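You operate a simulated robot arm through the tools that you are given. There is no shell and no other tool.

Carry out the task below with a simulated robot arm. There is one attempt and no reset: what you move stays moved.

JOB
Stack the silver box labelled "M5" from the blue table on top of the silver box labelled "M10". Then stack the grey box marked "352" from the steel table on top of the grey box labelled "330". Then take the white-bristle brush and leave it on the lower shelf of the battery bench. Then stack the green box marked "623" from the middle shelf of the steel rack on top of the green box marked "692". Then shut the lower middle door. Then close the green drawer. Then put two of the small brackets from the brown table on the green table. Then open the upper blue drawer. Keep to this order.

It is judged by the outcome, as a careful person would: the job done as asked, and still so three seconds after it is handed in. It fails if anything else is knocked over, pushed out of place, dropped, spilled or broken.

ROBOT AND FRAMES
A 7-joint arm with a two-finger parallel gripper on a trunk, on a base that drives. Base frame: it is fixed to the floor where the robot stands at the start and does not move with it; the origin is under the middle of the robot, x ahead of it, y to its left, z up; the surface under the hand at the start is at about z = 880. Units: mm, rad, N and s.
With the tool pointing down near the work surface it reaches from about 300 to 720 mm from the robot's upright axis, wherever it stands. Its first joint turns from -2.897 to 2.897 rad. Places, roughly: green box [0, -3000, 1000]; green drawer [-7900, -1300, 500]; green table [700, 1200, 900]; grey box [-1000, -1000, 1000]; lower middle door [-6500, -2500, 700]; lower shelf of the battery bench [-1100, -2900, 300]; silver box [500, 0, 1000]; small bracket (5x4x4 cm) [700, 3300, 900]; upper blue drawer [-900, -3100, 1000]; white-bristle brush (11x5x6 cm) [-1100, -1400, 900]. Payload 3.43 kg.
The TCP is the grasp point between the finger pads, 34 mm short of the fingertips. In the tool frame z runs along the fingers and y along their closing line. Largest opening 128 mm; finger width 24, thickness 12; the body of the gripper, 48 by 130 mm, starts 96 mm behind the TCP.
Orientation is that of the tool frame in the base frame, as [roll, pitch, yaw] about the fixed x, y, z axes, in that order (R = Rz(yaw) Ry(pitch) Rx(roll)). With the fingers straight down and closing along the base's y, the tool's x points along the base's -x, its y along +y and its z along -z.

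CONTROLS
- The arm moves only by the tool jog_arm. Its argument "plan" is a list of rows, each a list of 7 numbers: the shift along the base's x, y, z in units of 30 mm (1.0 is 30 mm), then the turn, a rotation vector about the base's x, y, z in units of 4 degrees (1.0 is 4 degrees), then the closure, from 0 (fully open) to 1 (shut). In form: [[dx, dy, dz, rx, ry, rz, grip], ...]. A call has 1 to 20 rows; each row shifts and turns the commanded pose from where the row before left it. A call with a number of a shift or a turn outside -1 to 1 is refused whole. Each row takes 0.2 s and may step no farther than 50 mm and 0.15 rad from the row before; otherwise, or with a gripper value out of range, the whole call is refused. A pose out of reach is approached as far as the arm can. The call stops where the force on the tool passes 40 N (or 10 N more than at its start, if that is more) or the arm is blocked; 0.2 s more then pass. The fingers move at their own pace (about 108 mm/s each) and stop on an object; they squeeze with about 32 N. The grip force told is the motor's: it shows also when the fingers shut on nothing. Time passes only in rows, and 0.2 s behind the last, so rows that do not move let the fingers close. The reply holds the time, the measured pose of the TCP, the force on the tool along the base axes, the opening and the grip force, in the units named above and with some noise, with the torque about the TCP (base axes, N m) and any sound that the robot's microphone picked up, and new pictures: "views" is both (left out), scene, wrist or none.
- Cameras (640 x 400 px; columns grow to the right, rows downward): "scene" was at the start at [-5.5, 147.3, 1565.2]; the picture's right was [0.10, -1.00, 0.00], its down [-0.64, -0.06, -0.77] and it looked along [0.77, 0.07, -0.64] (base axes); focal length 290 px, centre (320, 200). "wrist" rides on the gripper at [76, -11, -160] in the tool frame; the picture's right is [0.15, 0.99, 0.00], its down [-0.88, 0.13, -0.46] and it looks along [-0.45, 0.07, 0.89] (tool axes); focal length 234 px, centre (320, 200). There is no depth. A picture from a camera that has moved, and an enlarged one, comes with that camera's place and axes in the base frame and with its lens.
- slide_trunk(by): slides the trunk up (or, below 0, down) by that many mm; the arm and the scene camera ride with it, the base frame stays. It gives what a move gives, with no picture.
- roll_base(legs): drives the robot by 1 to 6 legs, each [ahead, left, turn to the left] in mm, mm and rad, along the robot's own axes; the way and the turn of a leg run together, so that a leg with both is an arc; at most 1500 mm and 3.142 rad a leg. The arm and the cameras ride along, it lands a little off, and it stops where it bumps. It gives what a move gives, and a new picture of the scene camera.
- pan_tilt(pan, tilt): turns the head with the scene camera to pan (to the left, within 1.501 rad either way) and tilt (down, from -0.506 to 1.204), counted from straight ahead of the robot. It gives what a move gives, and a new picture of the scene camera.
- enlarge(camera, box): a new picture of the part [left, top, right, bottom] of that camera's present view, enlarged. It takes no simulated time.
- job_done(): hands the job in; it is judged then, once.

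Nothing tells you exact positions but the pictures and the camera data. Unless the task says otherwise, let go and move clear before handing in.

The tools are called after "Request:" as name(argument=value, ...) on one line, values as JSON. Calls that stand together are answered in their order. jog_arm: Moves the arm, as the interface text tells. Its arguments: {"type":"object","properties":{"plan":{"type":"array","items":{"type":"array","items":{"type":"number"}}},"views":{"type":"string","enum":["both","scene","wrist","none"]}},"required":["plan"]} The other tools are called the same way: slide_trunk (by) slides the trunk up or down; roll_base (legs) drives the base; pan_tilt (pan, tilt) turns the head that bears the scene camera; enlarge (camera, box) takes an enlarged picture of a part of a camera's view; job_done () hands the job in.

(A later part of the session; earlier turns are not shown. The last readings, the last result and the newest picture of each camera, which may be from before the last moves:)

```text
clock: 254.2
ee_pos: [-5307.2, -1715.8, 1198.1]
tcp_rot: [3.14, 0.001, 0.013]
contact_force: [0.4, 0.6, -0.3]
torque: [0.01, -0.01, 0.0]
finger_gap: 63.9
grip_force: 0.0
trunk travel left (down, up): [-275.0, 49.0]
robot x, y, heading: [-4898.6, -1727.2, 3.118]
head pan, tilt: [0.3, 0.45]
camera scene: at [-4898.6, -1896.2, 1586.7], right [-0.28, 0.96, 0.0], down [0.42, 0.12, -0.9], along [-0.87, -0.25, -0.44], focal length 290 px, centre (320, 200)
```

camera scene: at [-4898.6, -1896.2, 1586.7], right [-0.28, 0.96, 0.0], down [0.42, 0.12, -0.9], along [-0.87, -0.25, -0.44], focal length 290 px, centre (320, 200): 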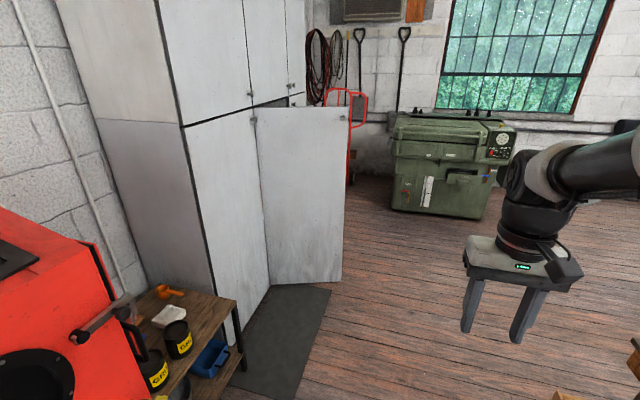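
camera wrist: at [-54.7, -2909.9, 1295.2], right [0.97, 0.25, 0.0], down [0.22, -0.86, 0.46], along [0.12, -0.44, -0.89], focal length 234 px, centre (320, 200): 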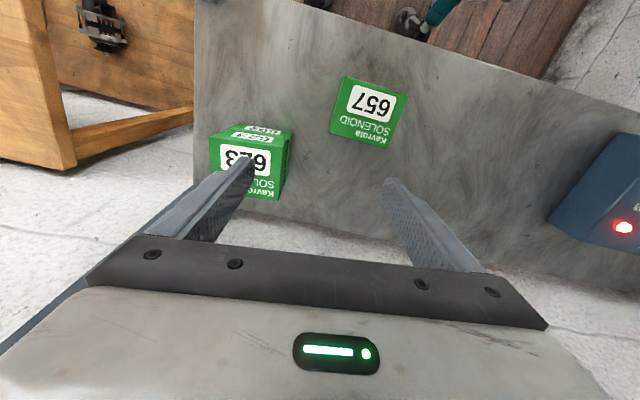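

The lower middle door's hinge is near (-6400, -2723), with its free edge near (-6590, -2225). It is open about 64° and spans z ≈ 60 to 1345. I'll push its outer face west first from about (-5980, -2100), then finish from the north.

Request:
roll_base(legs=[[0, 0, 0.02], [1080, 0, 0], [0, 350, 0]])

Request:
pan_tilt(pan=0.35, tilt=0.6)

```text
clock: 263.6
ee_pos: [-6383.3, -2083.8, 1198.1]
tcp_rot: [3.139, 0.002, 0.042]
contact_force: [-0.1, -0.1, -0.7]
torque: [-0.01, 0.01, 0.02]
finger_gap: 64.1
grip_force: 0.0
trunk travel left (down, up): [-275.0, 49.0]
robot x, y, heading: [-5971.7, -2082.1, -3.124]
head pan, tilt: [0.3, 0.45]
camera scene: at [-5969.7, -2251.3, 1586.7], right [-0.31, 0.95, 0.0], down [0.41, 0.13, -0.9], along [-0.86, -0.28, -0.44], focal length 290 px, centre (320, 200)
```

scene: 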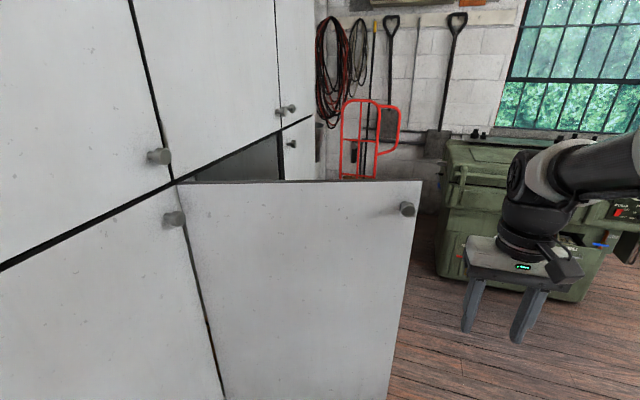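

```text
clock: 264.3
ee_pos: [-6383.7, -2083.8, 1196.4]
tcp_rot: [3.14, -0.001, 0.044]
contact_force: [-0.3, 0.4, -0.3]
torque: [-0.02, -0.03, 0.01]
finger_gap: 64.0
grip_force: 0.0
trunk travel left (down, up): [-275.0, 49.0]
robot x, y, heading: [-5974.7, -2083.3, -3.129]
head pan, tilt: [0.351, 0.6]
camera scene: at [-5964.9, -2254.4, 1573.2], right [-0.36, 0.93, 0.0], down [0.53, 0.2, -0.83], along [-0.77, -0.29, -0.56], focal length 290 px, centre (320, 200)
```

scene: 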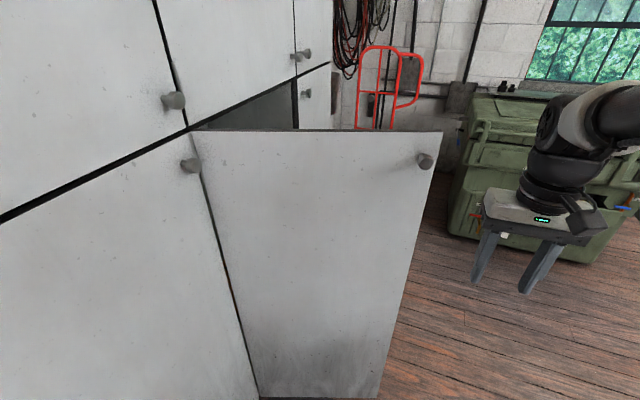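

The door geometry is confirmed: hinge (-6422, -2735), free edge (-6611, -2220). I'll close the gripper, tilt it 45° toward -x and bring it beside the door's outer face.

Request:
jog_arm(plan=[[-0.219, -0.634, -0.588, 0, 0.803, 0, 1], [-0.219, -0.634, -0.588, 0, 0.803, 0, 1], [-0.219, -0.634, -0.588, 0, 0.803, 0, 1], [-0.219, -0.634, -0.588, 0, 0.803, 0, 1], [-0.219, -0.634, -0.588, 0, 0.803, 0, 1], [-0.219, -0.634, -0.588, 0, 0.803, 0, 1], [-0.219, -0.634, -0.588, 0, 0.803, 0, 1], [-0.219, -0.634, -0.588, 0, 0.803, 0, 1], [-0.219, -0.634, -0.588, 0, 0.803, 0, 1], [-0.219, -0.634, -0.588, 0, 0.803, 0, 1], [-0.219, -0.634, -0.588, 0, 0.803, 0, 1], [-0.219, -0.634, -0.588, 0, 0.803, 0, 1], [-0.219, -0.634, -0.588, 0, 0.803, 0, 1], [-0.219, -0.634, -0.588, 0, 0.803, 0, 1], [0, 0, 0, 0, 0, 0, 1]])

```text
clock: 267.5
ee_pos: [-6477.4, -2350.7, 951.6]
tcp_rot: [-3.102, 0.784, 0.062]
contact_force: [-0.3, 0.3, 0.1]
torque: [0.0, -0.01, 0.01]
finger_gap: 0.2
grip_force: 31.7
trunk travel left (down, up): [-275.0, 49.0]
robot x, y, heading: [-5976.7, -2081.8, -3.129]
head pan, tilt: [0.351, 0.6]
camera scene: at [-5964.9, -2254.6, 1573.2], right [-0.36, 0.93, 0.0], down [0.53, 0.2, -0.83], along [-0.77, -0.29, -0.56], focal length 290 px, centre (320, 200)
camera wrist: at [-6310.6, -2336.3, 1011.5], right [0.14, -0.98, -0.13], down [-0.3, -0.17, 0.94], along [-0.95, -0.09, -0.31], focal length 234 px, centre (320, 200)
```

scene: 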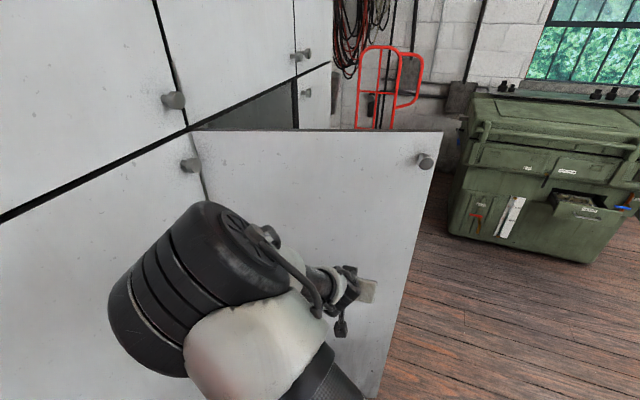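
wrist: 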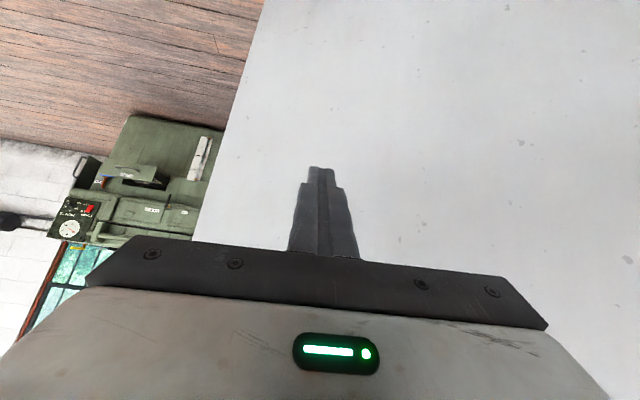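

The gripper is in place. I'll push the door along its closing arc in small steps and watch the force.

Request:
jog_arm(plan=[[-0.6, -0.2, 0, 0, 0, 0, 1], [-0.6, -0.2, 0, 0, 0, 0, 1], [-0.6, -0.22, 0, 0, 0, 0, 1], [-0.6, -0.25, 0, 0, 0, 0, 1], [-0.6, -0.28, 0, 0, 0, 0, 1], [-0.6, -0.3, 0, 0, 0, 0, 1]])

```text
clock: 268.9
ee_pos: [-6586.1, -2393.3, 951.6]
tcp_rot: [-3.102, 0.784, 0.062]
contact_force: [0.0, -0.8, -0.8]
torque: [0.03, 0.02, 0.01]
finger_gap: 0.1
grip_force: 31.9
trunk travel left (down, up): [-275.0, 49.0]
robot x, y, heading: [-5975.0, -2085.9, -3.127]
head pan, tilt: [0.351, 0.6]
camera scene: at [-5964.9, -2254.4, 1573.2], right [-0.36, 0.93, 0.0], down [0.53, 0.2, -0.82], along [-0.77, -0.29, -0.57], focal length 290 px, centre (320, 200)
camera wrist: at [-6419.2, -2378.5, 1011.7], right [0.14, -0.98, -0.13], down [-0.3, -0.17, 0.94], along [-0.95, -0.09, -0.31], focal length 234 px, centre (320, 200)
```

scene: 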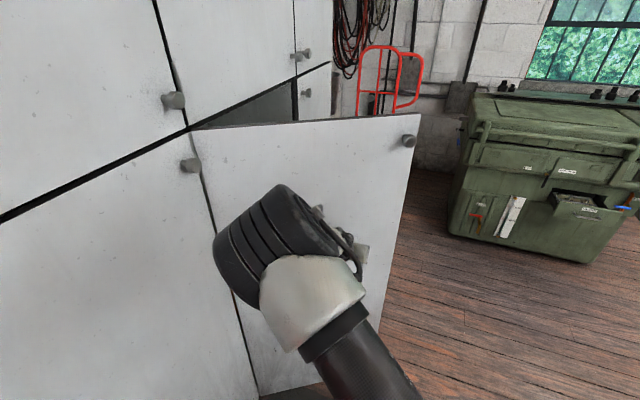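
wrist: 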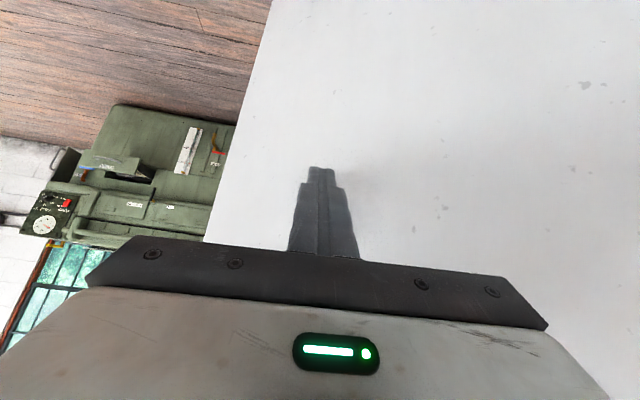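

The door swings easily. I'll continue along the arc.

Request:
jog_arm(plan=[[-0.65, -0.38, 0, 0, 0, 0, 1], [-0.65, -0.42, 0, 0, 0, 0, 1], [-0.6, -0.48, 0, 0, 0, 0, 1], [-0.6, -0.52, 0, 0, 0, 0, 1], [-0.55, -0.56, 0, 0, 0, 0, 1], [-0.5, -0.6, 0, 0, 0, 0, 1]])

```text
clock: 270.3
ee_pos: [-6690.5, -2482.5, 952.4]
tcp_rot: [-3.101, 0.782, 0.06]
contact_force: [0.0, 0.8, 0.1]
torque: [0.02, 0.01, -0.01]
finger_gap: 0.0
grip_force: 32.2
trunk travel left (down, up): [-275.0, 49.0]
robot x, y, heading: [-5974.3, -2084.4, -3.126]
head pan, tilt: [0.351, 0.6]
camera scene: at [-5964.9, -2254.4, 1573.2], right [-0.36, 0.93, 0.0], down [0.53, 0.2, -0.82], along [-0.77, -0.29, -0.57], focal length 290 px, centre (320, 200)
camera wrist: at [-6524.3, -2468.6, 1012.2], right [0.14, -0.98, -0.13], down [-0.3, -0.17, 0.94], along [-0.95, -0.09, -0.31], focal length 234 px, centre (320, 200)
```

scene: 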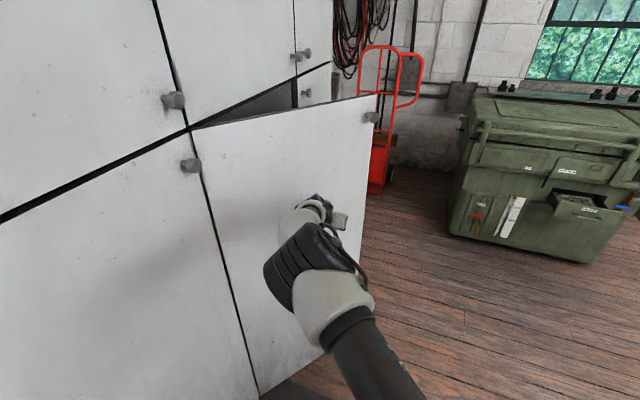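
wrist: 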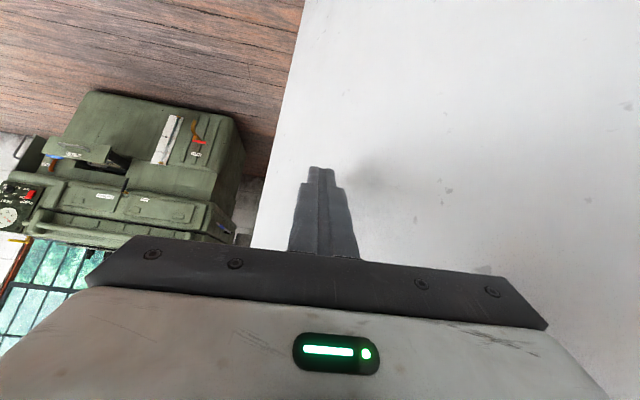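

The door is about two-thirds closed. I'm near the reach limit, so I'll pull the arm back, move the base closer, turn it toward the cabinet, and finish the push.

Request:
jog_arm(plan=[[0.6, 0.9, 0, 0, 0, 0, 1], [0.7, 0.9, 0, 0, 0, 0, 1], [0.7, 0.9, 0, 0, 0, 0, 1], [0.7, 0.9, 0, 0, 0, 0, 1], [0.7, 0.9, 0, 0, 0, 0, 1], [0.7, 0.9, 0, 0, 0, 0, 1], [0.7, 0.9, 0, 0, 0, 0, 1], [0.7, 0.9, 0, 0, 0, 0, 1], [0.7, 0.9, 0, 0, 0, 0, 1], [0.7, 0.9, 0, 0, 0, 0, 1], [0.7, 0.9, 0, 0, 0, 0, 1]], views="none")

Request:
roll_base(legs=[[325, -85, 0], [0, 0, 0.7]])

Request:
pan_tilt(pan=0.2, tilt=0.6)

```text
clock: 272.7
ee_pos: [-6460.9, -2185.6, 953.1]
tcp_rot: [-3.102, 0.783, 0.063]
contact_force: [-0.4, 0.3, 0.2]
torque: [0.03, 0.0, 0.02]
finger_gap: 0.4
grip_force: 31.9
trunk travel left (down, up): [-275.0, 49.0]
robot x, y, heading: [-5973.7, -2079.9, -3.126]
head pan, tilt: [0.351, 0.6]
```

```text
clock: 276.8
ee_pos: [-6603.3, -2395.2, 951.3]
tcp_rot: [-3.101, 0.784, 0.761]
contact_force: [0.1, 0.5, 0.6]
torque: [0.02, 0.0, 0.0]
finger_gap: 0.0
grip_force: 32.0
trunk travel left (down, up): [-275.0, 49.0]
robot x, y, heading: [-6296.2, -2005.3, -2.432]
head pan, tilt: [0.351, 0.6]
camera scene: at [-6179.9, -2128.2, 1573.2], right [-0.87, 0.49, 0.0], down [0.27, 0.49, -0.83], along [-0.4, -0.72, -0.56], focal length 290 px, centre (320, 200)
```

scene: 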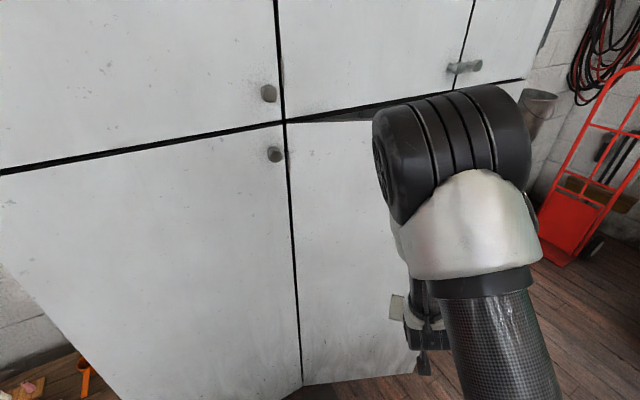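

```text
clock: 277.5
ee_pos: [-6603.0, -2395.7, 952.7]
tcp_rot: [-3.102, 0.783, 0.762]
contact_force: [-0.5, -0.5, 0.0]
torque: [-0.03, 0.02, -0.02]
finger_gap: 0.2
grip_force: 32.2
trunk travel left (down, up): [-275.0, 49.0]
robot x, y, heading: [-6301.1, -2002.0, -2.427]
head pan, tilt: [0.201, 0.6]
camera scene: at [-6190.9, -2120.9, 1573.2], right [-0.79, 0.61, 0.0], down [0.34, 0.45, -0.83], along [-0.5, -0.65, -0.56], focal length 290 px, centre (320, 200)
```

scene: 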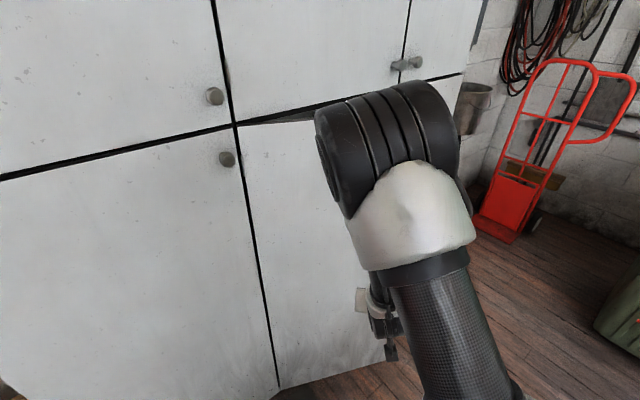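

Now I'll push straight toward -y to close it most of the way.

Request:
jog_arm(plan=[[-0.77, -0.43, 0, 0, 0, 0, 1], [-0.77, -0.43, 0, 0, 0, 0, 1], [-0.77, -0.43, 0, 0, 0, 0, 1], [-0.05, -0.7, 0, 0, 0, 0, 1], [-0.05, -0.7, 0, 0, 0, 0, 1], [-0.05, -0.7, 0, 0, 0, 0, 1], [-0.05, -0.7, 0, 0, 0, 0, 1], [-0.05, -0.7, 0, 0, 0, 0, 1], [-0.05, -0.7, 0, 0, 0, 0, 1], [-0.05, -0.7, 0, 0, 0, 0, 1], [-0.05, -0.7, 0, 0, 0, 0, 1]])

```text
clock: 279.9
ee_pos: [-6683.4, -2603.9, 953.3]
tcp_rot: [-3.099, 0.784, 0.764]
contact_force: [-0.1, 0.9, -0.5]
torque: [-0.05, 0.01, 0.01]
finger_gap: 0.0
grip_force: 32.4
trunk travel left (down, up): [-275.0, 49.0]
robot x, y, heading: [-6294.8, -1997.0, -2.426]
head pan, tilt: [0.201, 0.6]
camera scene: at [-6190.7, -2121.0, 1573.1], right [-0.79, 0.61, 0.0], down [0.34, 0.45, -0.83], along [-0.5, -0.65, -0.56], focal length 290 px, centre (320, 200)
camera wrist: at [-6566.4, -2485.7, 1013.7], right [0.74, -0.66, -0.13], down [-0.12, -0.32, 0.94], along [-0.67, -0.68, -0.31], focal length 234 px, centre (320, 200)
```

scene: 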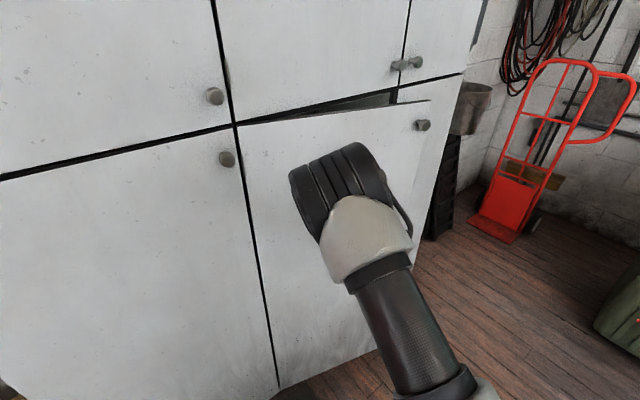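
wrist: 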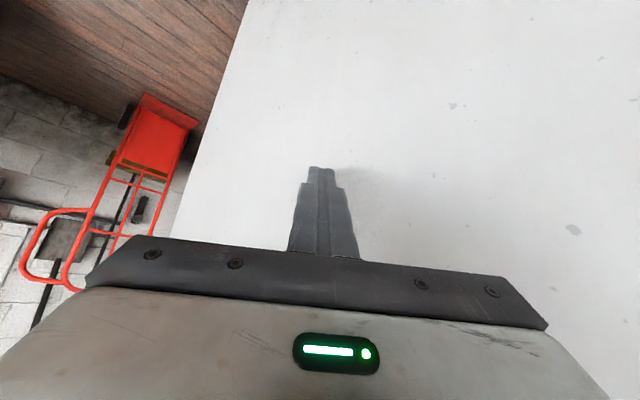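

Request:
jog_arm(plan=[[-0.05, -0.6, 0, 0, 0, 0, 1], [-0.05, -0.6, 0, 0, 0, 0, 1], [-0.05, -0.6, 0, 0, 0, 0, 1], [-0.05, -0.6, 0, 0, 0, 0, 1], [0, -0.3, 0, 0, 0, 0, 1]])

```text
clock: 281.1
ee_pos: [-6690.0, -2684.4, 953.2]
tcp_rot: [-3.099, 0.783, 0.763]
contact_force: [-0.3, 0.3, -0.9]
torque: [0.02, 0.01, 0.05]
finger_gap: 0.1
grip_force: 31.7
trunk travel left (down, up): [-275.0, 49.0]
robot x, y, heading: [-6296.8, -2003.5, -2.429]
head pan, tilt: [0.201, 0.6]
camera scene: at [-6190.9, -2121.0, 1573.2], right [-0.79, 0.61, 0.0], down [0.34, 0.45, -0.83], along [-0.5, -0.65, -0.56], focal length 290 px, centre (320, 200)
camera wrist: at [-6573.0, -2566.2, 1013.6], right [0.74, -0.66, -0.13], down [-0.12, -0.32, 0.94], along [-0.67, -0.68, -0.31], focal length 234 px, centre (320, 200)
```

scene: 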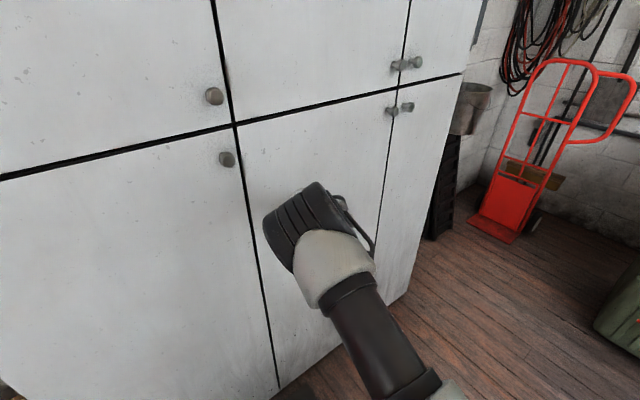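
wrist: 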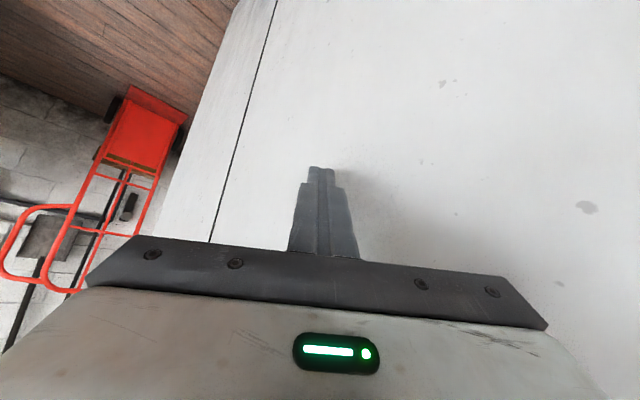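

The door looks flush. I'll press a little further until I feel the stop.

Request:
jog_arm(plan=[[0, -0.25, 0, 0, 0, 0, 1], [0, -0.25, 0, 0, 0, 0, 1], [0, 0, 0, 0, 0, 0, 1]], views="none")

Request:
jog_arm(plan=[[0, -0.25, 0, 0, 0, 0, 1], [0, -0.15, 0, 0, 0, 0, 1], [0, 0, 0, 0, 0, 0, 1]])

```text
clock: 281.9
ee_pos: [-6690.9, -2697.7, 952.5]
tcp_rot: [-3.101, 0.782, 0.76]
contact_force: [1.4, 5.0, 1.8]
torque: [0.04, 0.0, -0.08]
finger_gap: 0.1
grip_force: 32.1
trunk travel left (down, up): [-275.0, 49.0]
robot x, y, heading: [-6296.3, -2003.8, -2.427]
head pan, tilt: [0.201, 0.6]
```

```text
clock: 282.4
ee_pos: [-6688.9, -2698.3, 952.9]
tcp_rot: [-3.096, 0.773, 0.759]
contact_force: [10.8, 17.8, 14.5]
torque: [-0.11, 0.07, -0.04]
finger_gap: 0.0
grip_force: 32.0
trunk travel left (down, up): [-275.0, 49.0]
robot x, y, heading: [-6299.7, -2003.4, -2.426]
head pan, tilt: [0.201, 0.6]
stopped in row 2: the force on the tool passed its limit at 45 N (the readings are from after the stop); the commanded pose is now the measured one
camera scene: at [-6188.7, -2117.0, 1573.6], right [-0.79, 0.61, 0.0], down [0.34, 0.45, -0.83], along [-0.5, -0.65, -0.56], focal length 290 px, centre (320, 200)
camera wrist: at [-6572.1, -2581.3, 1014.2], right [0.73, -0.67, -0.13], down [-0.13, -0.33, 0.94], along [-0.67, -0.67, -0.32], focal length 234 px, centre (320, 200)
```

scene: 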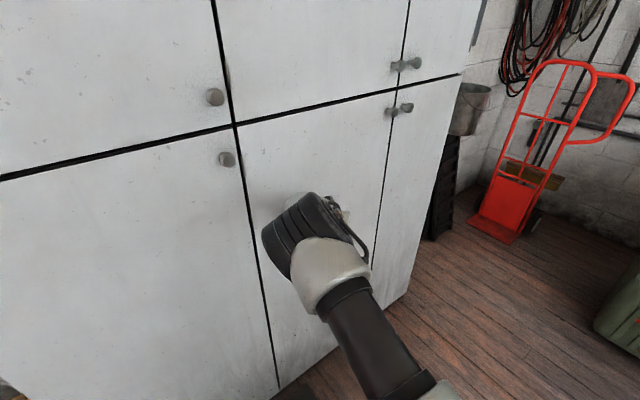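
wrist: 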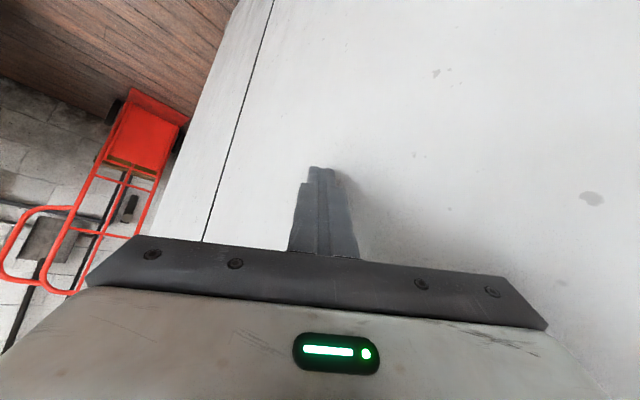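

The door is against its stop. I'll back off and check that it stays shut.

Request:
jog_arm(plan=[[0.2, 0.5, 0, 0, 0, 0, 1], [0.4, 0.9, 0, 0, 0, 0, 1], [0.4, 0.9, 0, 0, 0, 0, 1], [0.4, 0.9, 0, 0, 0, 0, 1], [0.4, 0.9, 0, 0, 0, 0, 1], [0.4, 0.9, 0, 0, 0, 0, 1], [0.4, 0.9, 0, 0, 0, 0, 1], [0.3, 0.9, 0.3, 0, 0, 0, 1], [0.2, 0.9, 0.3, 0, 0, 0, 1], [0, 0, 0, 0, 0, 0, 1]])

Request:
enlarge(camera="scene", box=[200, 60, 480, 235])

```text
clock: 284.6
ee_pos: [-6598.5, -2470.2, 968.6]
tcp_rot: [-3.097, 0.77, 0.76]
contact_force: [0.7, -0.1, 0.0]
torque: [0.02, -0.01, 0.03]
finger_gap: 0.0
grip_force: 31.8
trunk travel left (down, up): [-275.0, 49.0]
robot x, y, heading: [-6296.4, -1999.5, -2.43]
head pan, tilt: [0.201, 0.6]
camera scene: at [-6190.8, -2120.3, 1573.2], right [-0.79, 0.61, 0.0], down [0.35, 0.45, -0.83], along [-0.5, -0.65, -0.56], focal length 290 px, centre (320, 200)
camera wrist: at [-6479.3, -2353.0, 1030.6], right [0.73, -0.67, -0.13], down [-0.13, -0.33, 0.94], along [-0.67, -0.67, -0.33], focal length 234 px, centre (320, 200)
```

scene: 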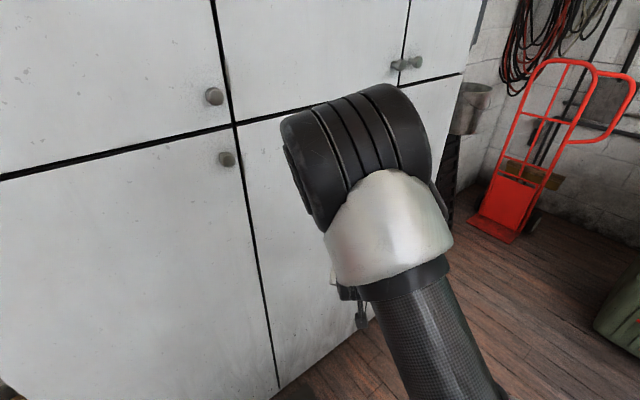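
wrist: 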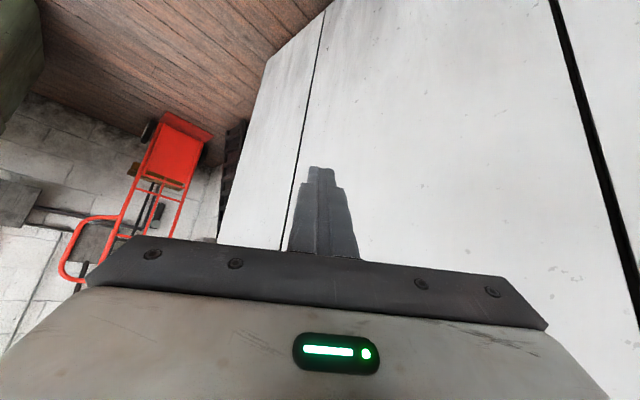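

```text
2.29 times, centred on (340, 148) of scene
camera zoom: at [-6190.8, -2120.3, 1573.2], right [-0.79, 0.61, 0.0], down [0.35, 0.45, -0.83], along [-0.5, -0.65, -0.56], focal length 662 px, centre (274, 320)
```

zoom: 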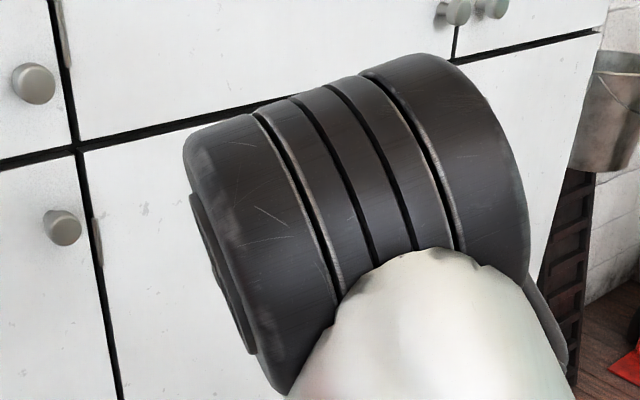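

The door is shut flush with its neighbours. Now I'll turn back to face -x and look at the green chest.

Request:
roll_base(legs=[[0, 0, -0.71], [0, -300, 0]])

Request:
pan_tilt(pan=0, tilt=0.5)

Request:
pan_tilt(pan=0.9, tilt=0.5)

```text
clock: 290.0
ee_pos: [-6829.3, -1864.3, 968.3]
tcp_rot: [-3.094, 0.771, 0.051]
contact_force: [-0.4, -0.9, 0.5]
torque: [0.01, -0.02, 0.01]
finger_gap: 0.4
grip_force: 31.6
trunk travel left (down, up): [-275.0, 49.0]
robot x, y, heading: [-6295.8, -1704.7, -3.139]
head pan, tilt: [0.201, 0.6]
camera scene: at [-6293.3, -1862.2, 1573.2], right [-0.2, 0.98, 0.0], down [0.55, 0.12, -0.83], along [-0.81, -0.17, -0.56], focal length 290 px, centre (320, 200)
```

scene: 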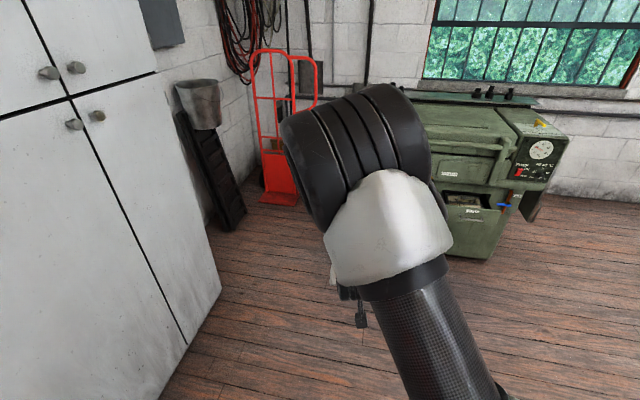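

```text
clock: 290.7
ee_pos: [-6830.9, -1863.5, 967.8]
tcp_rot: [-3.093, 0.772, 0.051]
contact_force: [0.1, -0.2, 0.2]
torque: [-0.01, 0.02, 0.01]
finger_gap: 0.1
grip_force: 32.5
trunk travel left (down, up): [-275.0, 49.0]
robot x, y, heading: [-6297.6, -1698.4, -3.136]
head pan, tilt: [0.0, 0.499]
camera scene: at [-6297.8, -1844.7, 1582.2], right [-0.01, 1.0, 0.0], down [0.48, 0.0, -0.88], along [-0.88, -0.01, -0.48], focal length 290 px, centre (320, 200)
```

scene: 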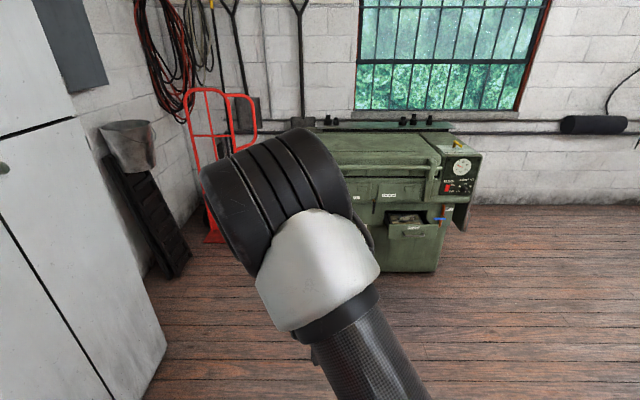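

```text
clock: 291.9
ee_pos: [-6829.8, -1863.8, 969.2]
tcp_rot: [-3.093, 0.771, 0.053]
contact_force: [-0.9, -0.2, -0.5]
torque: [-0.02, 0.0, 0.03]
finger_gap: 0.0
grip_force: 32.1
trunk travel left (down, up): [-275.0, 49.0]
robot x, y, heading: [-6300.8, -1706.3, -3.138]
head pan, tilt: [0.901, 0.499]
camera scene: at [-6263.0, -1915.7, 1582.3], right [-0.79, 0.62, 0.0], down [0.3, 0.38, -0.88], along [-0.54, -0.69, -0.48], focal length 290 px, centre (320, 200)
```

scene: 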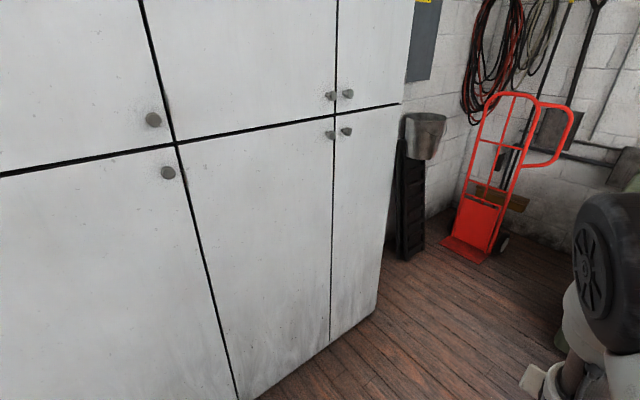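

The middle door is flush with the others. Now a closer look at the green chest.

Request:
pan_tilt(pan=0, tilt=0.5)

Request:
enlarge(camera="scene", box=[320, 110, 520, 290])

```text
clock: 293.1
ee_pos: [-6829.6, -1862.8, 967.5]
tcp_rot: [-3.096, 0.772, 0.052]
contact_force: [0.1, 0.4, 0.1]
torque: [0.03, -0.01, -0.02]
finger_gap: 0.0
grip_force: 31.7
trunk travel left (down, up): [-275.0, 49.0]
robot x, y, heading: [-6299.2, -1703.7, -3.14]
head pan, tilt: [0.0, 0.499]
camera scene: at [-6297.8, -1844.7, 1582.3], right [-0.01, 1.0, 0.0], down [0.48, 0.0, -0.88], along [-0.88, -0.01, -0.48], focal length 290 px, centre (320, 200)
```

scene: 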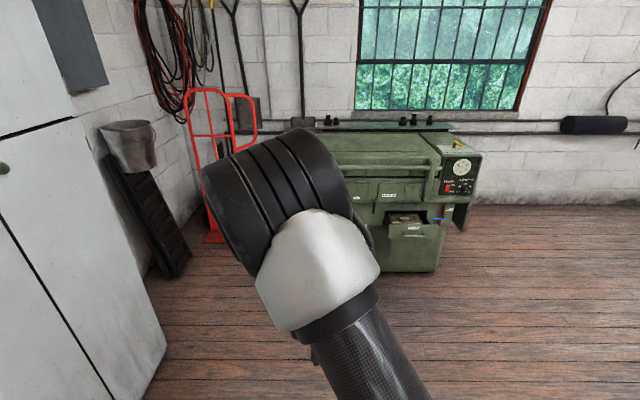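

```text
2.22 times, centred on (420, 200) of scene
camera zoom: at [-6297.8, -1844.7, 1582.3], right [-0.01, 1.0, 0.0], down [0.48, 0.0, -0.88], along [-0.88, -0.01, -0.48], focal length 644 px, centre (98, 200)
```

zoom: 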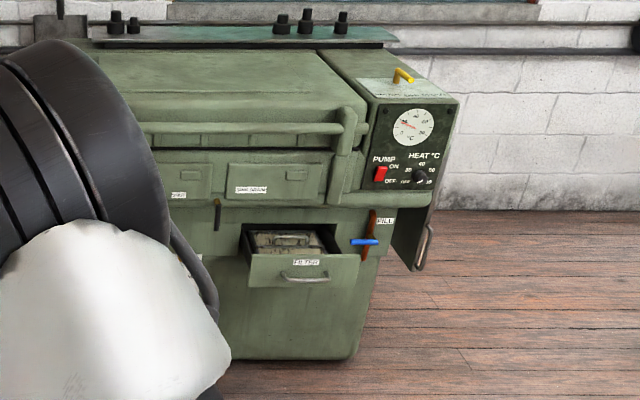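

It's a parts washer with an open green "FILTER" drawer in front. I'll move closer and line up with it.

Request:
roll_base(legs=[[0, -420, 0], [700, 0, 0]])

Request:
pan_tilt(pan=0, tilt=0.75)

```text
clock: 301.1
ee_pos: [-7539.4, -1463.4, 967.1]
tcp_rot: [-3.095, 0.771, 0.062]
contact_force: [0.7, -0.3, -1.4]
torque: [-0.01, 0.0, -0.01]
finger_gap: 0.1
grip_force: 32.0
trunk travel left (down, up): [-275.0, 49.0]
robot x, y, heading: [-7008.8, -1298.0, -3.128]
head pan, tilt: [0.0, 0.499]
camera scene: at [-7008.5, -1440.0, 1582.3], right [-0.01, 1.0, 0.0], down [0.48, 0.01, -0.88], along [-0.88, -0.01, -0.48], focal length 290 px, centre (320, 200)
```

scene: 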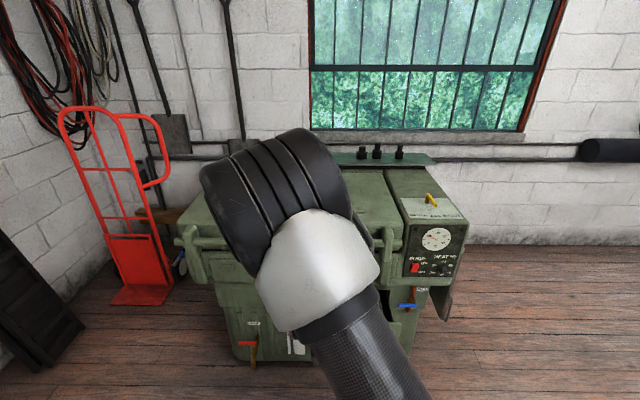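

```text
clock: 301.9
ee_pos: [-7540.2, -1463.5, 967.4]
tcp_rot: [-3.095, 0.772, 0.061]
contact_force: [-0.2, -0.6, 0.5]
torque: [0.0, -0.03, 0.01]
finger_gap: 0.3
grip_force: 32.0
trunk travel left (down, up): [-275.0, 49.0]
robot x, y, heading: [-7010.0, -1297.1, -3.124]
head pan, tilt: [0.0, 0.75]
camera scene: at [-7000.3, -1439.9, 1560.4], right [-0.01, 1.0, 0.0], down [0.68, 0.01, -0.73], along [-0.73, -0.01, -0.68], focal length 290 px, centre (320, 200)
```

scene: 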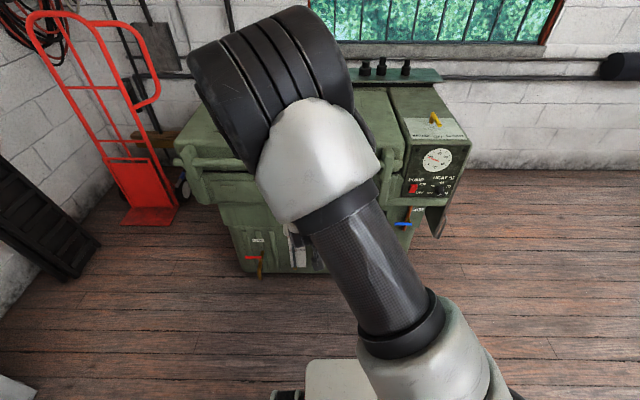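

The arm blocks the view. I'll lower the trunk and the arm in front of the drawer, keeping 250 mm short of it, and use the wrist camera.

Request:
slide_trunk(by=-270)

Request:
jog_arm(plan=[[0, 0.9, -0.5, 0, 0, 0, 1], [0, 0.9, -0.5, 0, 0, 0, 1], [0, 0.9, -0.5, 0, 0, 0, 1], [0, 0.9, -0.5, 0, 0, 0, 1], [0, 0.9, -0.5, 0, 0, 0, 1], [0, 0.9, -0.5, 0, 0, 0, 1], [0, 0.9, -0.5, 0, 0, 0, 1], [0, 0.9, -0.5, 0, 0, 0, 1], [0, 0, 0, 0, 0, 0, 1]])

```text
clock: 304.6
ee_pos: [-7540.9, -1464.3, 697.7]
tcp_rot: [-3.095, 0.771, 0.06]
contact_force: [-0.8, -0.2, 0.4]
torque: [0.01, 0.0, 0.01]
finger_gap: 0.0
grip_force: 31.8
trunk travel left (down, up): [-5.0, 319.0]
robot x, y, heading: [-7009.1, -1297.8, -3.125]
head pan, tilt: [0.0, 0.75]
```

```text
clock: 306.6
ee_pos: [-7540.6, -1247.2, 579.2]
tcp_rot: [-3.098, 0.771, 0.06]
contact_force: [-0.5, 0.4, -0.3]
torque: [-0.01, -0.01, 0.01]
finger_gap: 0.1
grip_force: 31.7
trunk travel left (down, up): [-5.0, 319.0]
robot x, y, heading: [-7009.4, -1302.2, -3.127]
head pan, tilt: [0.0, 0.75]
camera scene: at [-7000.3, -1439.9, 1290.3], right [-0.01, 1.0, 0.0], down [0.68, 0.01, -0.73], along [-0.73, -0.01, -0.68], focal length 290 px, centre (320, 200)
camera wrist: at [-7374.3, -1233.5, 641.3], right [0.13, -0.98, -0.13], down [-0.31, -0.17, 0.94], along [-0.94, -0.08, -0.32], focal length 234 px, centre (320, 200)
```

scene: 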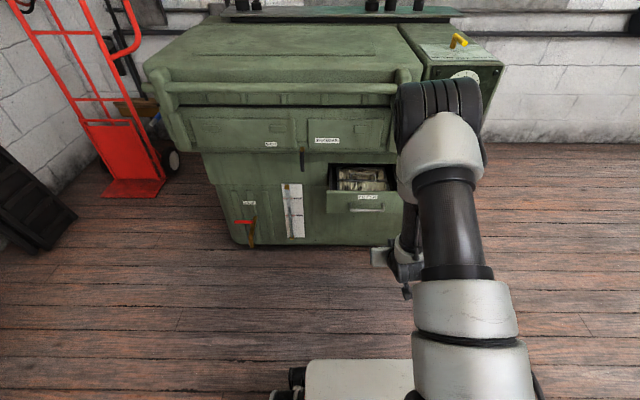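
wrist: 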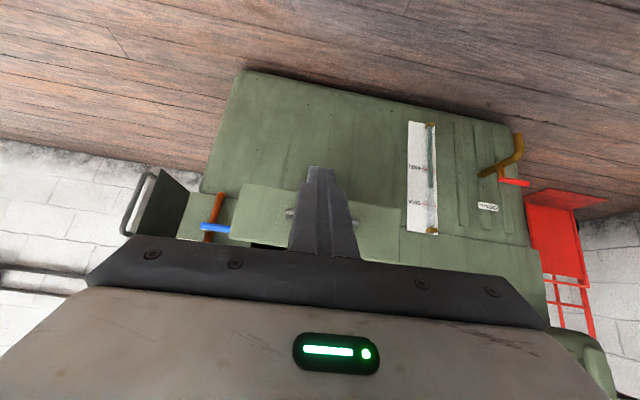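

The drawer's front panel is at about x ≈ -7810, y from -1420 to -1133, z from 470 to 590, with its handle low at z ≈ 505. I'll aim at the panel centre above the handle and roll 150 mm closer.

Request:
jog_arm(plan=[[0, -0.5, 0, 0, 0, 0, 1], [0, -0.5, 0, 0, 0, 0, 1], [0, 0, 0, 0, 0, 0, 1]], views="none")

Request:
roll_base(legs=[[150, 0, 0]])

Request:
jog_arm(plan=[[0, 0, 0, 0, 0, 0, 1]])

```text
clock: 307.4
ee_pos: [-7540.1, -1278.3, 578.7]
tcp_rot: [-3.094, 0.772, 0.06]
contact_force: [0.2, 0.6, -0.4]
torque: [-0.01, 0.02, -0.03]
finger_gap: 0.0
grip_force: 32.2
trunk travel left (down, up): [-5.0, 319.0]
robot x, y, heading: [-7010.9, -1296.2, -3.126]
head pan, tilt: [0.0, 0.75]
```

```text
clock: 308.8
ee_pos: [-7689.7, -1279.2, 579.0]
tcp_rot: [-3.095, 0.771, 0.06]
contact_force: [-0.2, 0.2, 0.3]
torque: [-0.02, 0.0, 0.01]
finger_gap: 0.0
grip_force: 32.0
trunk travel left (down, up): [-5.0, 319.0]
robot x, y, heading: [-7161.6, -1302.0, -3.126]
head pan, tilt: [0.0, 0.75]
camera scene: at [-7150.2, -1442.0, 1290.3], right [-0.01, 1.0, 0.0], down [0.68, 0.01, -0.73], along [-0.73, -0.01, -0.68], focal length 290 px, centre (320, 200)
```

scene: 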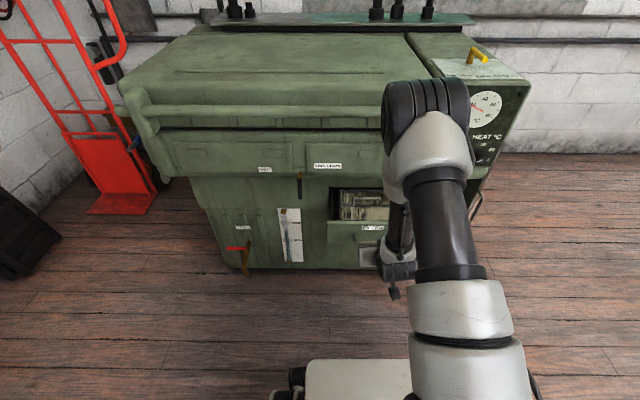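

```text
clock: 309.2
ee_pos: [-7690.7, -1280.0, 578.6]
tcp_rot: [-3.094, 0.773, 0.059]
contact_force: [0.0, 0.6, 0.1]
torque: [0.01, 0.01, 0.0]
finger_gap: 0.0
grip_force: 31.5
trunk travel left (down, up): [-5.0, 319.0]
robot x, y, heading: [-7160.0, -1303.4, -3.131]
head pan, tilt: [0.0, 0.75]
camera scene: at [-7150.3, -1442.0, 1290.3], right [-0.01, 1.0, 0.0], down [0.68, 0.01, -0.73], along [-0.73, -0.01, -0.68], focal length 290 px, centre (320, 200)
camera wrist: at [-7524.0, -1265.9, 640.9], right [0.13, -0.98, -0.14], down [-0.31, -0.17, 0.94], along [-0.94, -0.08, -0.33], focal length 234 px, centre (320, 200)
```

scene: 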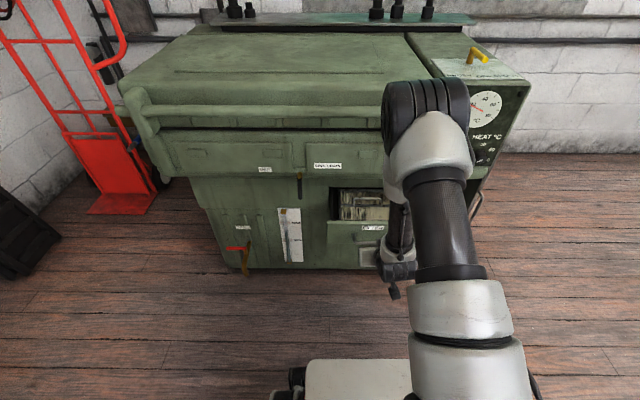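
wrist: 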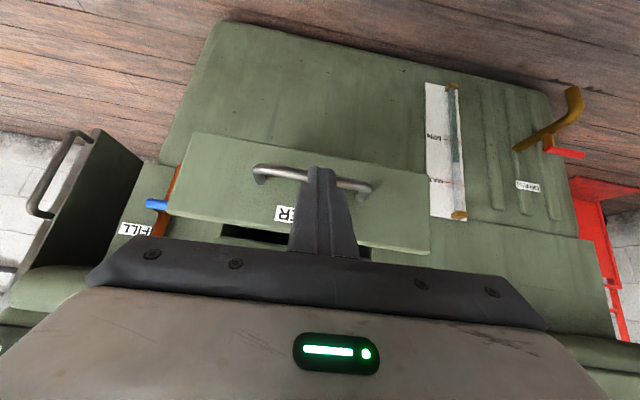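

The panel spans z ≈ 465–597, with the handle bar at z ≈ 522. I'll flatten the tool to about 20° below horizontal to stay clear of the overhang, aiming at z ≈ 572.

Request:
jog_arm(plan=[[0, 0, 0.03, 0, 0.78, 0, 1], [0, 0, 0.03, 0, 0.78, 0, 1], [0, 0, 0.03, 0, 0.78, 0, 1], [0, 0, 0.03, 0, 0.78, 0, 1], [0, 0, 0.03, 0, 0.78, 0, 1], [0, 0, 0.03, 0, 0.78, 0, 1], [0, 0, 0, 0, 0.78, 0, 1], [0, 0, 0, 0, 0.78, 0, 1], [0, 0, 0, 0, 0, 0, 1]])

```text
clock: 311.2
ee_pos: [-7689.7, -1281.0, 584.0]
tcp_rot: [-3.024, 1.208, 0.122]
contact_force: [-0.1, -0.2, 0.3]
torque: [-0.01, 0.01, -0.01]
finger_gap: 0.0
grip_force: 31.7
trunk travel left (down, up): [-5.0, 319.0]
robot x, y, heading: [-7159.4, -1298.8, -3.13]
head pan, tilt: [0.0, 0.75]
camera scene: at [-7150.3, -1442.0, 1290.3], right [-0.01, 1.0, 0.0], down [0.68, 0.01, -0.73], along [-0.73, -0.01, -0.68], focal length 290 px, centre (320, 200)
camera wrist: at [-7513.8, -1265.8, 570.4], right [0.06, -0.98, -0.18], down [0.12, -0.17, 0.98], along [-0.99, -0.08, 0.1], focal length 234 px, centre (320, 200)
```

scene: 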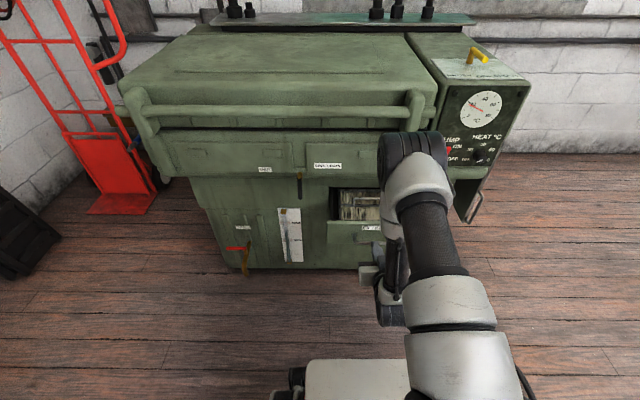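
wrist: 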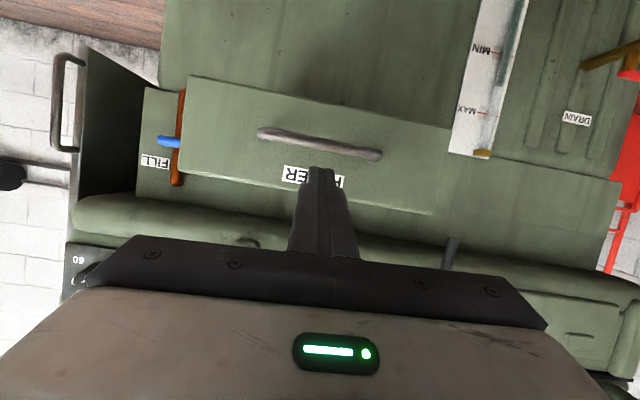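

The fingertip faces the panel above the handle. I'll push forward.

Request:
jog_arm(plan=[[-0.8, 0, 0, 0, 0, 0, 1], [-0.8, 0, 0, 0, 0, 0, 1], [-0.6, 0, 0, 0, 0, 0, 1], [-0.5, 0, 0, 0, 0, 0, 1], [-0.5, 0, 0, 0, 0, 0, 1], [-0.5, 0, 0, 0, 0, 0, 1]])

```text
clock: 312.6
ee_pos: [-7802.1, -1280.5, 584.1]
tcp_rot: [-3.024, 1.205, 0.12]
contact_force: [-0.5, 1.0, -0.2]
torque: [-0.02, 0.03, 0.01]
finger_gap: 0.0
grip_force: 31.9
trunk travel left (down, up): [-5.0, 319.0]
robot x, y, heading: [-7159.0, -1305.1, -3.131]
head pan, tilt: [0.0, 0.75]
camera scene: at [-7150.2, -1442.0, 1290.3], right [-0.01, 1.0, 0.0], down [0.68, 0.01, -0.73], along [-0.73, -0.01, -0.68], focal length 290 px, centre (320, 200)
camera wrist: at [-7624.7, -1266.3, 570.5], right [0.06, -0.98, -0.18], down [0.12, -0.17, 0.98], along [-0.99, -0.08, 0.1], focal length 234 px, centre (320, 200)
```

scene: 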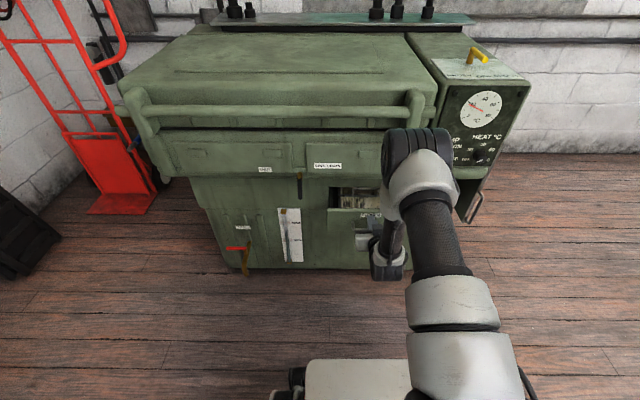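
wrist: 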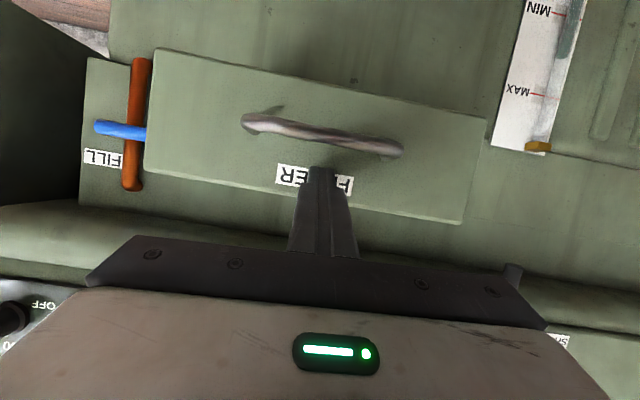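

The drawer is sliding in. I'll continue.

Request:
jog_arm(plan=[[-0.5, 0, 0, 0, 0, 0, 1], [-0.5, 0, 0, 0, 0, 0, 1], [-0.5, 0, 0, 0, 0, 0, 1], [-0.5, 0, 0, 0, 0, 0, 1]])

```text
clock: 313.6
ee_pos: [-7861.8, -1279.9, 583.8]
tcp_rot: [-3.025, 1.208, 0.121]
contact_force: [-1.1, 0.2, -0.6]
torque: [0.02, 0.01, -0.01]
finger_gap: 0.0
grip_force: 32.0
trunk travel left (down, up): [-5.0, 319.0]
robot x, y, heading: [-7158.6, -1303.1, -3.124]
head pan, tilt: [0.0, 0.75]
camera scene: at [-7150.2, -1442.0, 1290.3], right [-0.01, 1.0, 0.0], down [0.68, 0.01, -0.73], along [-0.73, -0.01, -0.68], focal length 290 px, centre (320, 200)
camera wrist: at [-7685.6, -1265.6, 570.9], right [0.06, -0.98, -0.18], down [0.12, -0.17, 0.98], along [-0.99, -0.08, 0.1], focal length 234 px, centre (320, 200)
```

scene: 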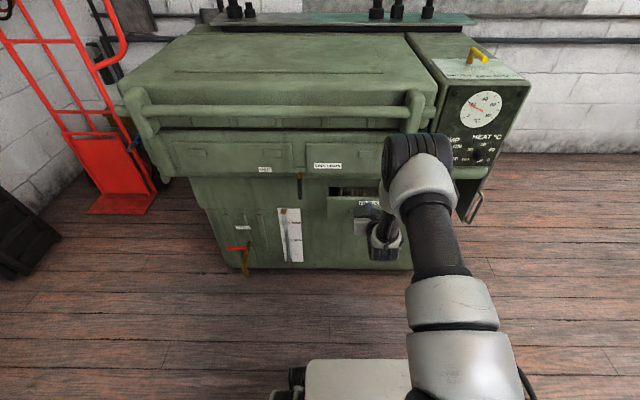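
wrist: 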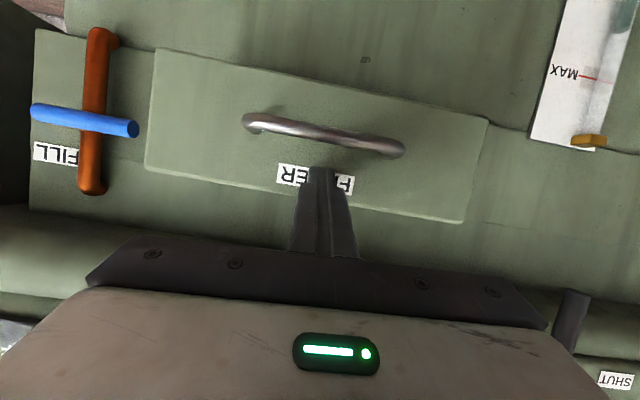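

Request:
jog_arm(plan=[[-0.4, 0, 0, 0, 0, 0, 1], [-0.4, 0, 0, 0, 0, 0, 1], [-0.4, 0, 0, 0, 0, 0, 1]])

```text
clock: 314.4
ee_pos: [-7896.3, -1280.1, 585.0]
tcp_rot: [-3.025, 1.207, 0.121]
contact_force: [0.6, 0.6, 0.4]
torque: [0.0, -0.01, -0.01]
finger_gap: 0.0
grip_force: 32.4
trunk travel left (down, up): [-5.0, 319.0]
robot x, y, heading: [-7159.5, -1296.7, -3.129]
head pan, tilt: [0.0, 0.75]
camera scene: at [-7150.2, -1442.0, 1290.3], right [-0.01, 1.0, 0.0], down [0.68, 0.01, -0.73], along [-0.73, -0.01, -0.68], focal length 290 px, centre (320, 200)
camera wrist: at [-7720.6, -1265.7, 571.3], right [0.06, -0.98, -0.18], down [0.12, -0.17, 0.98], along [-0.99, -0.08, 0.1], focal length 234 px, centre (320, 200)
```

scene: 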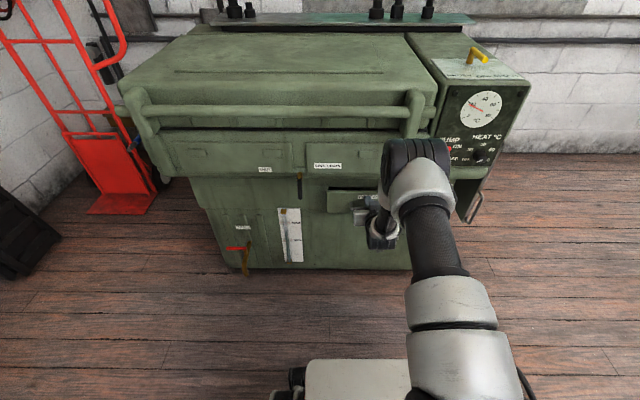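
wrist: 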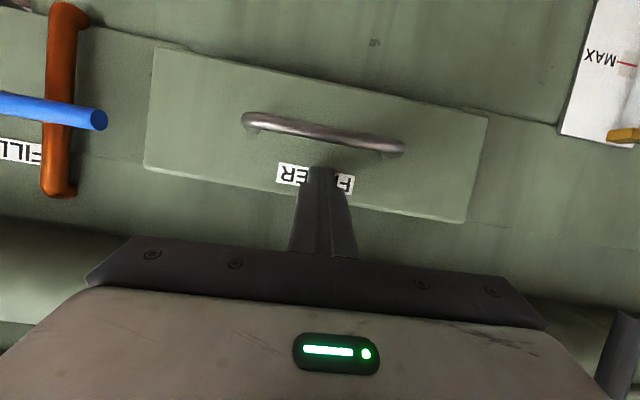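

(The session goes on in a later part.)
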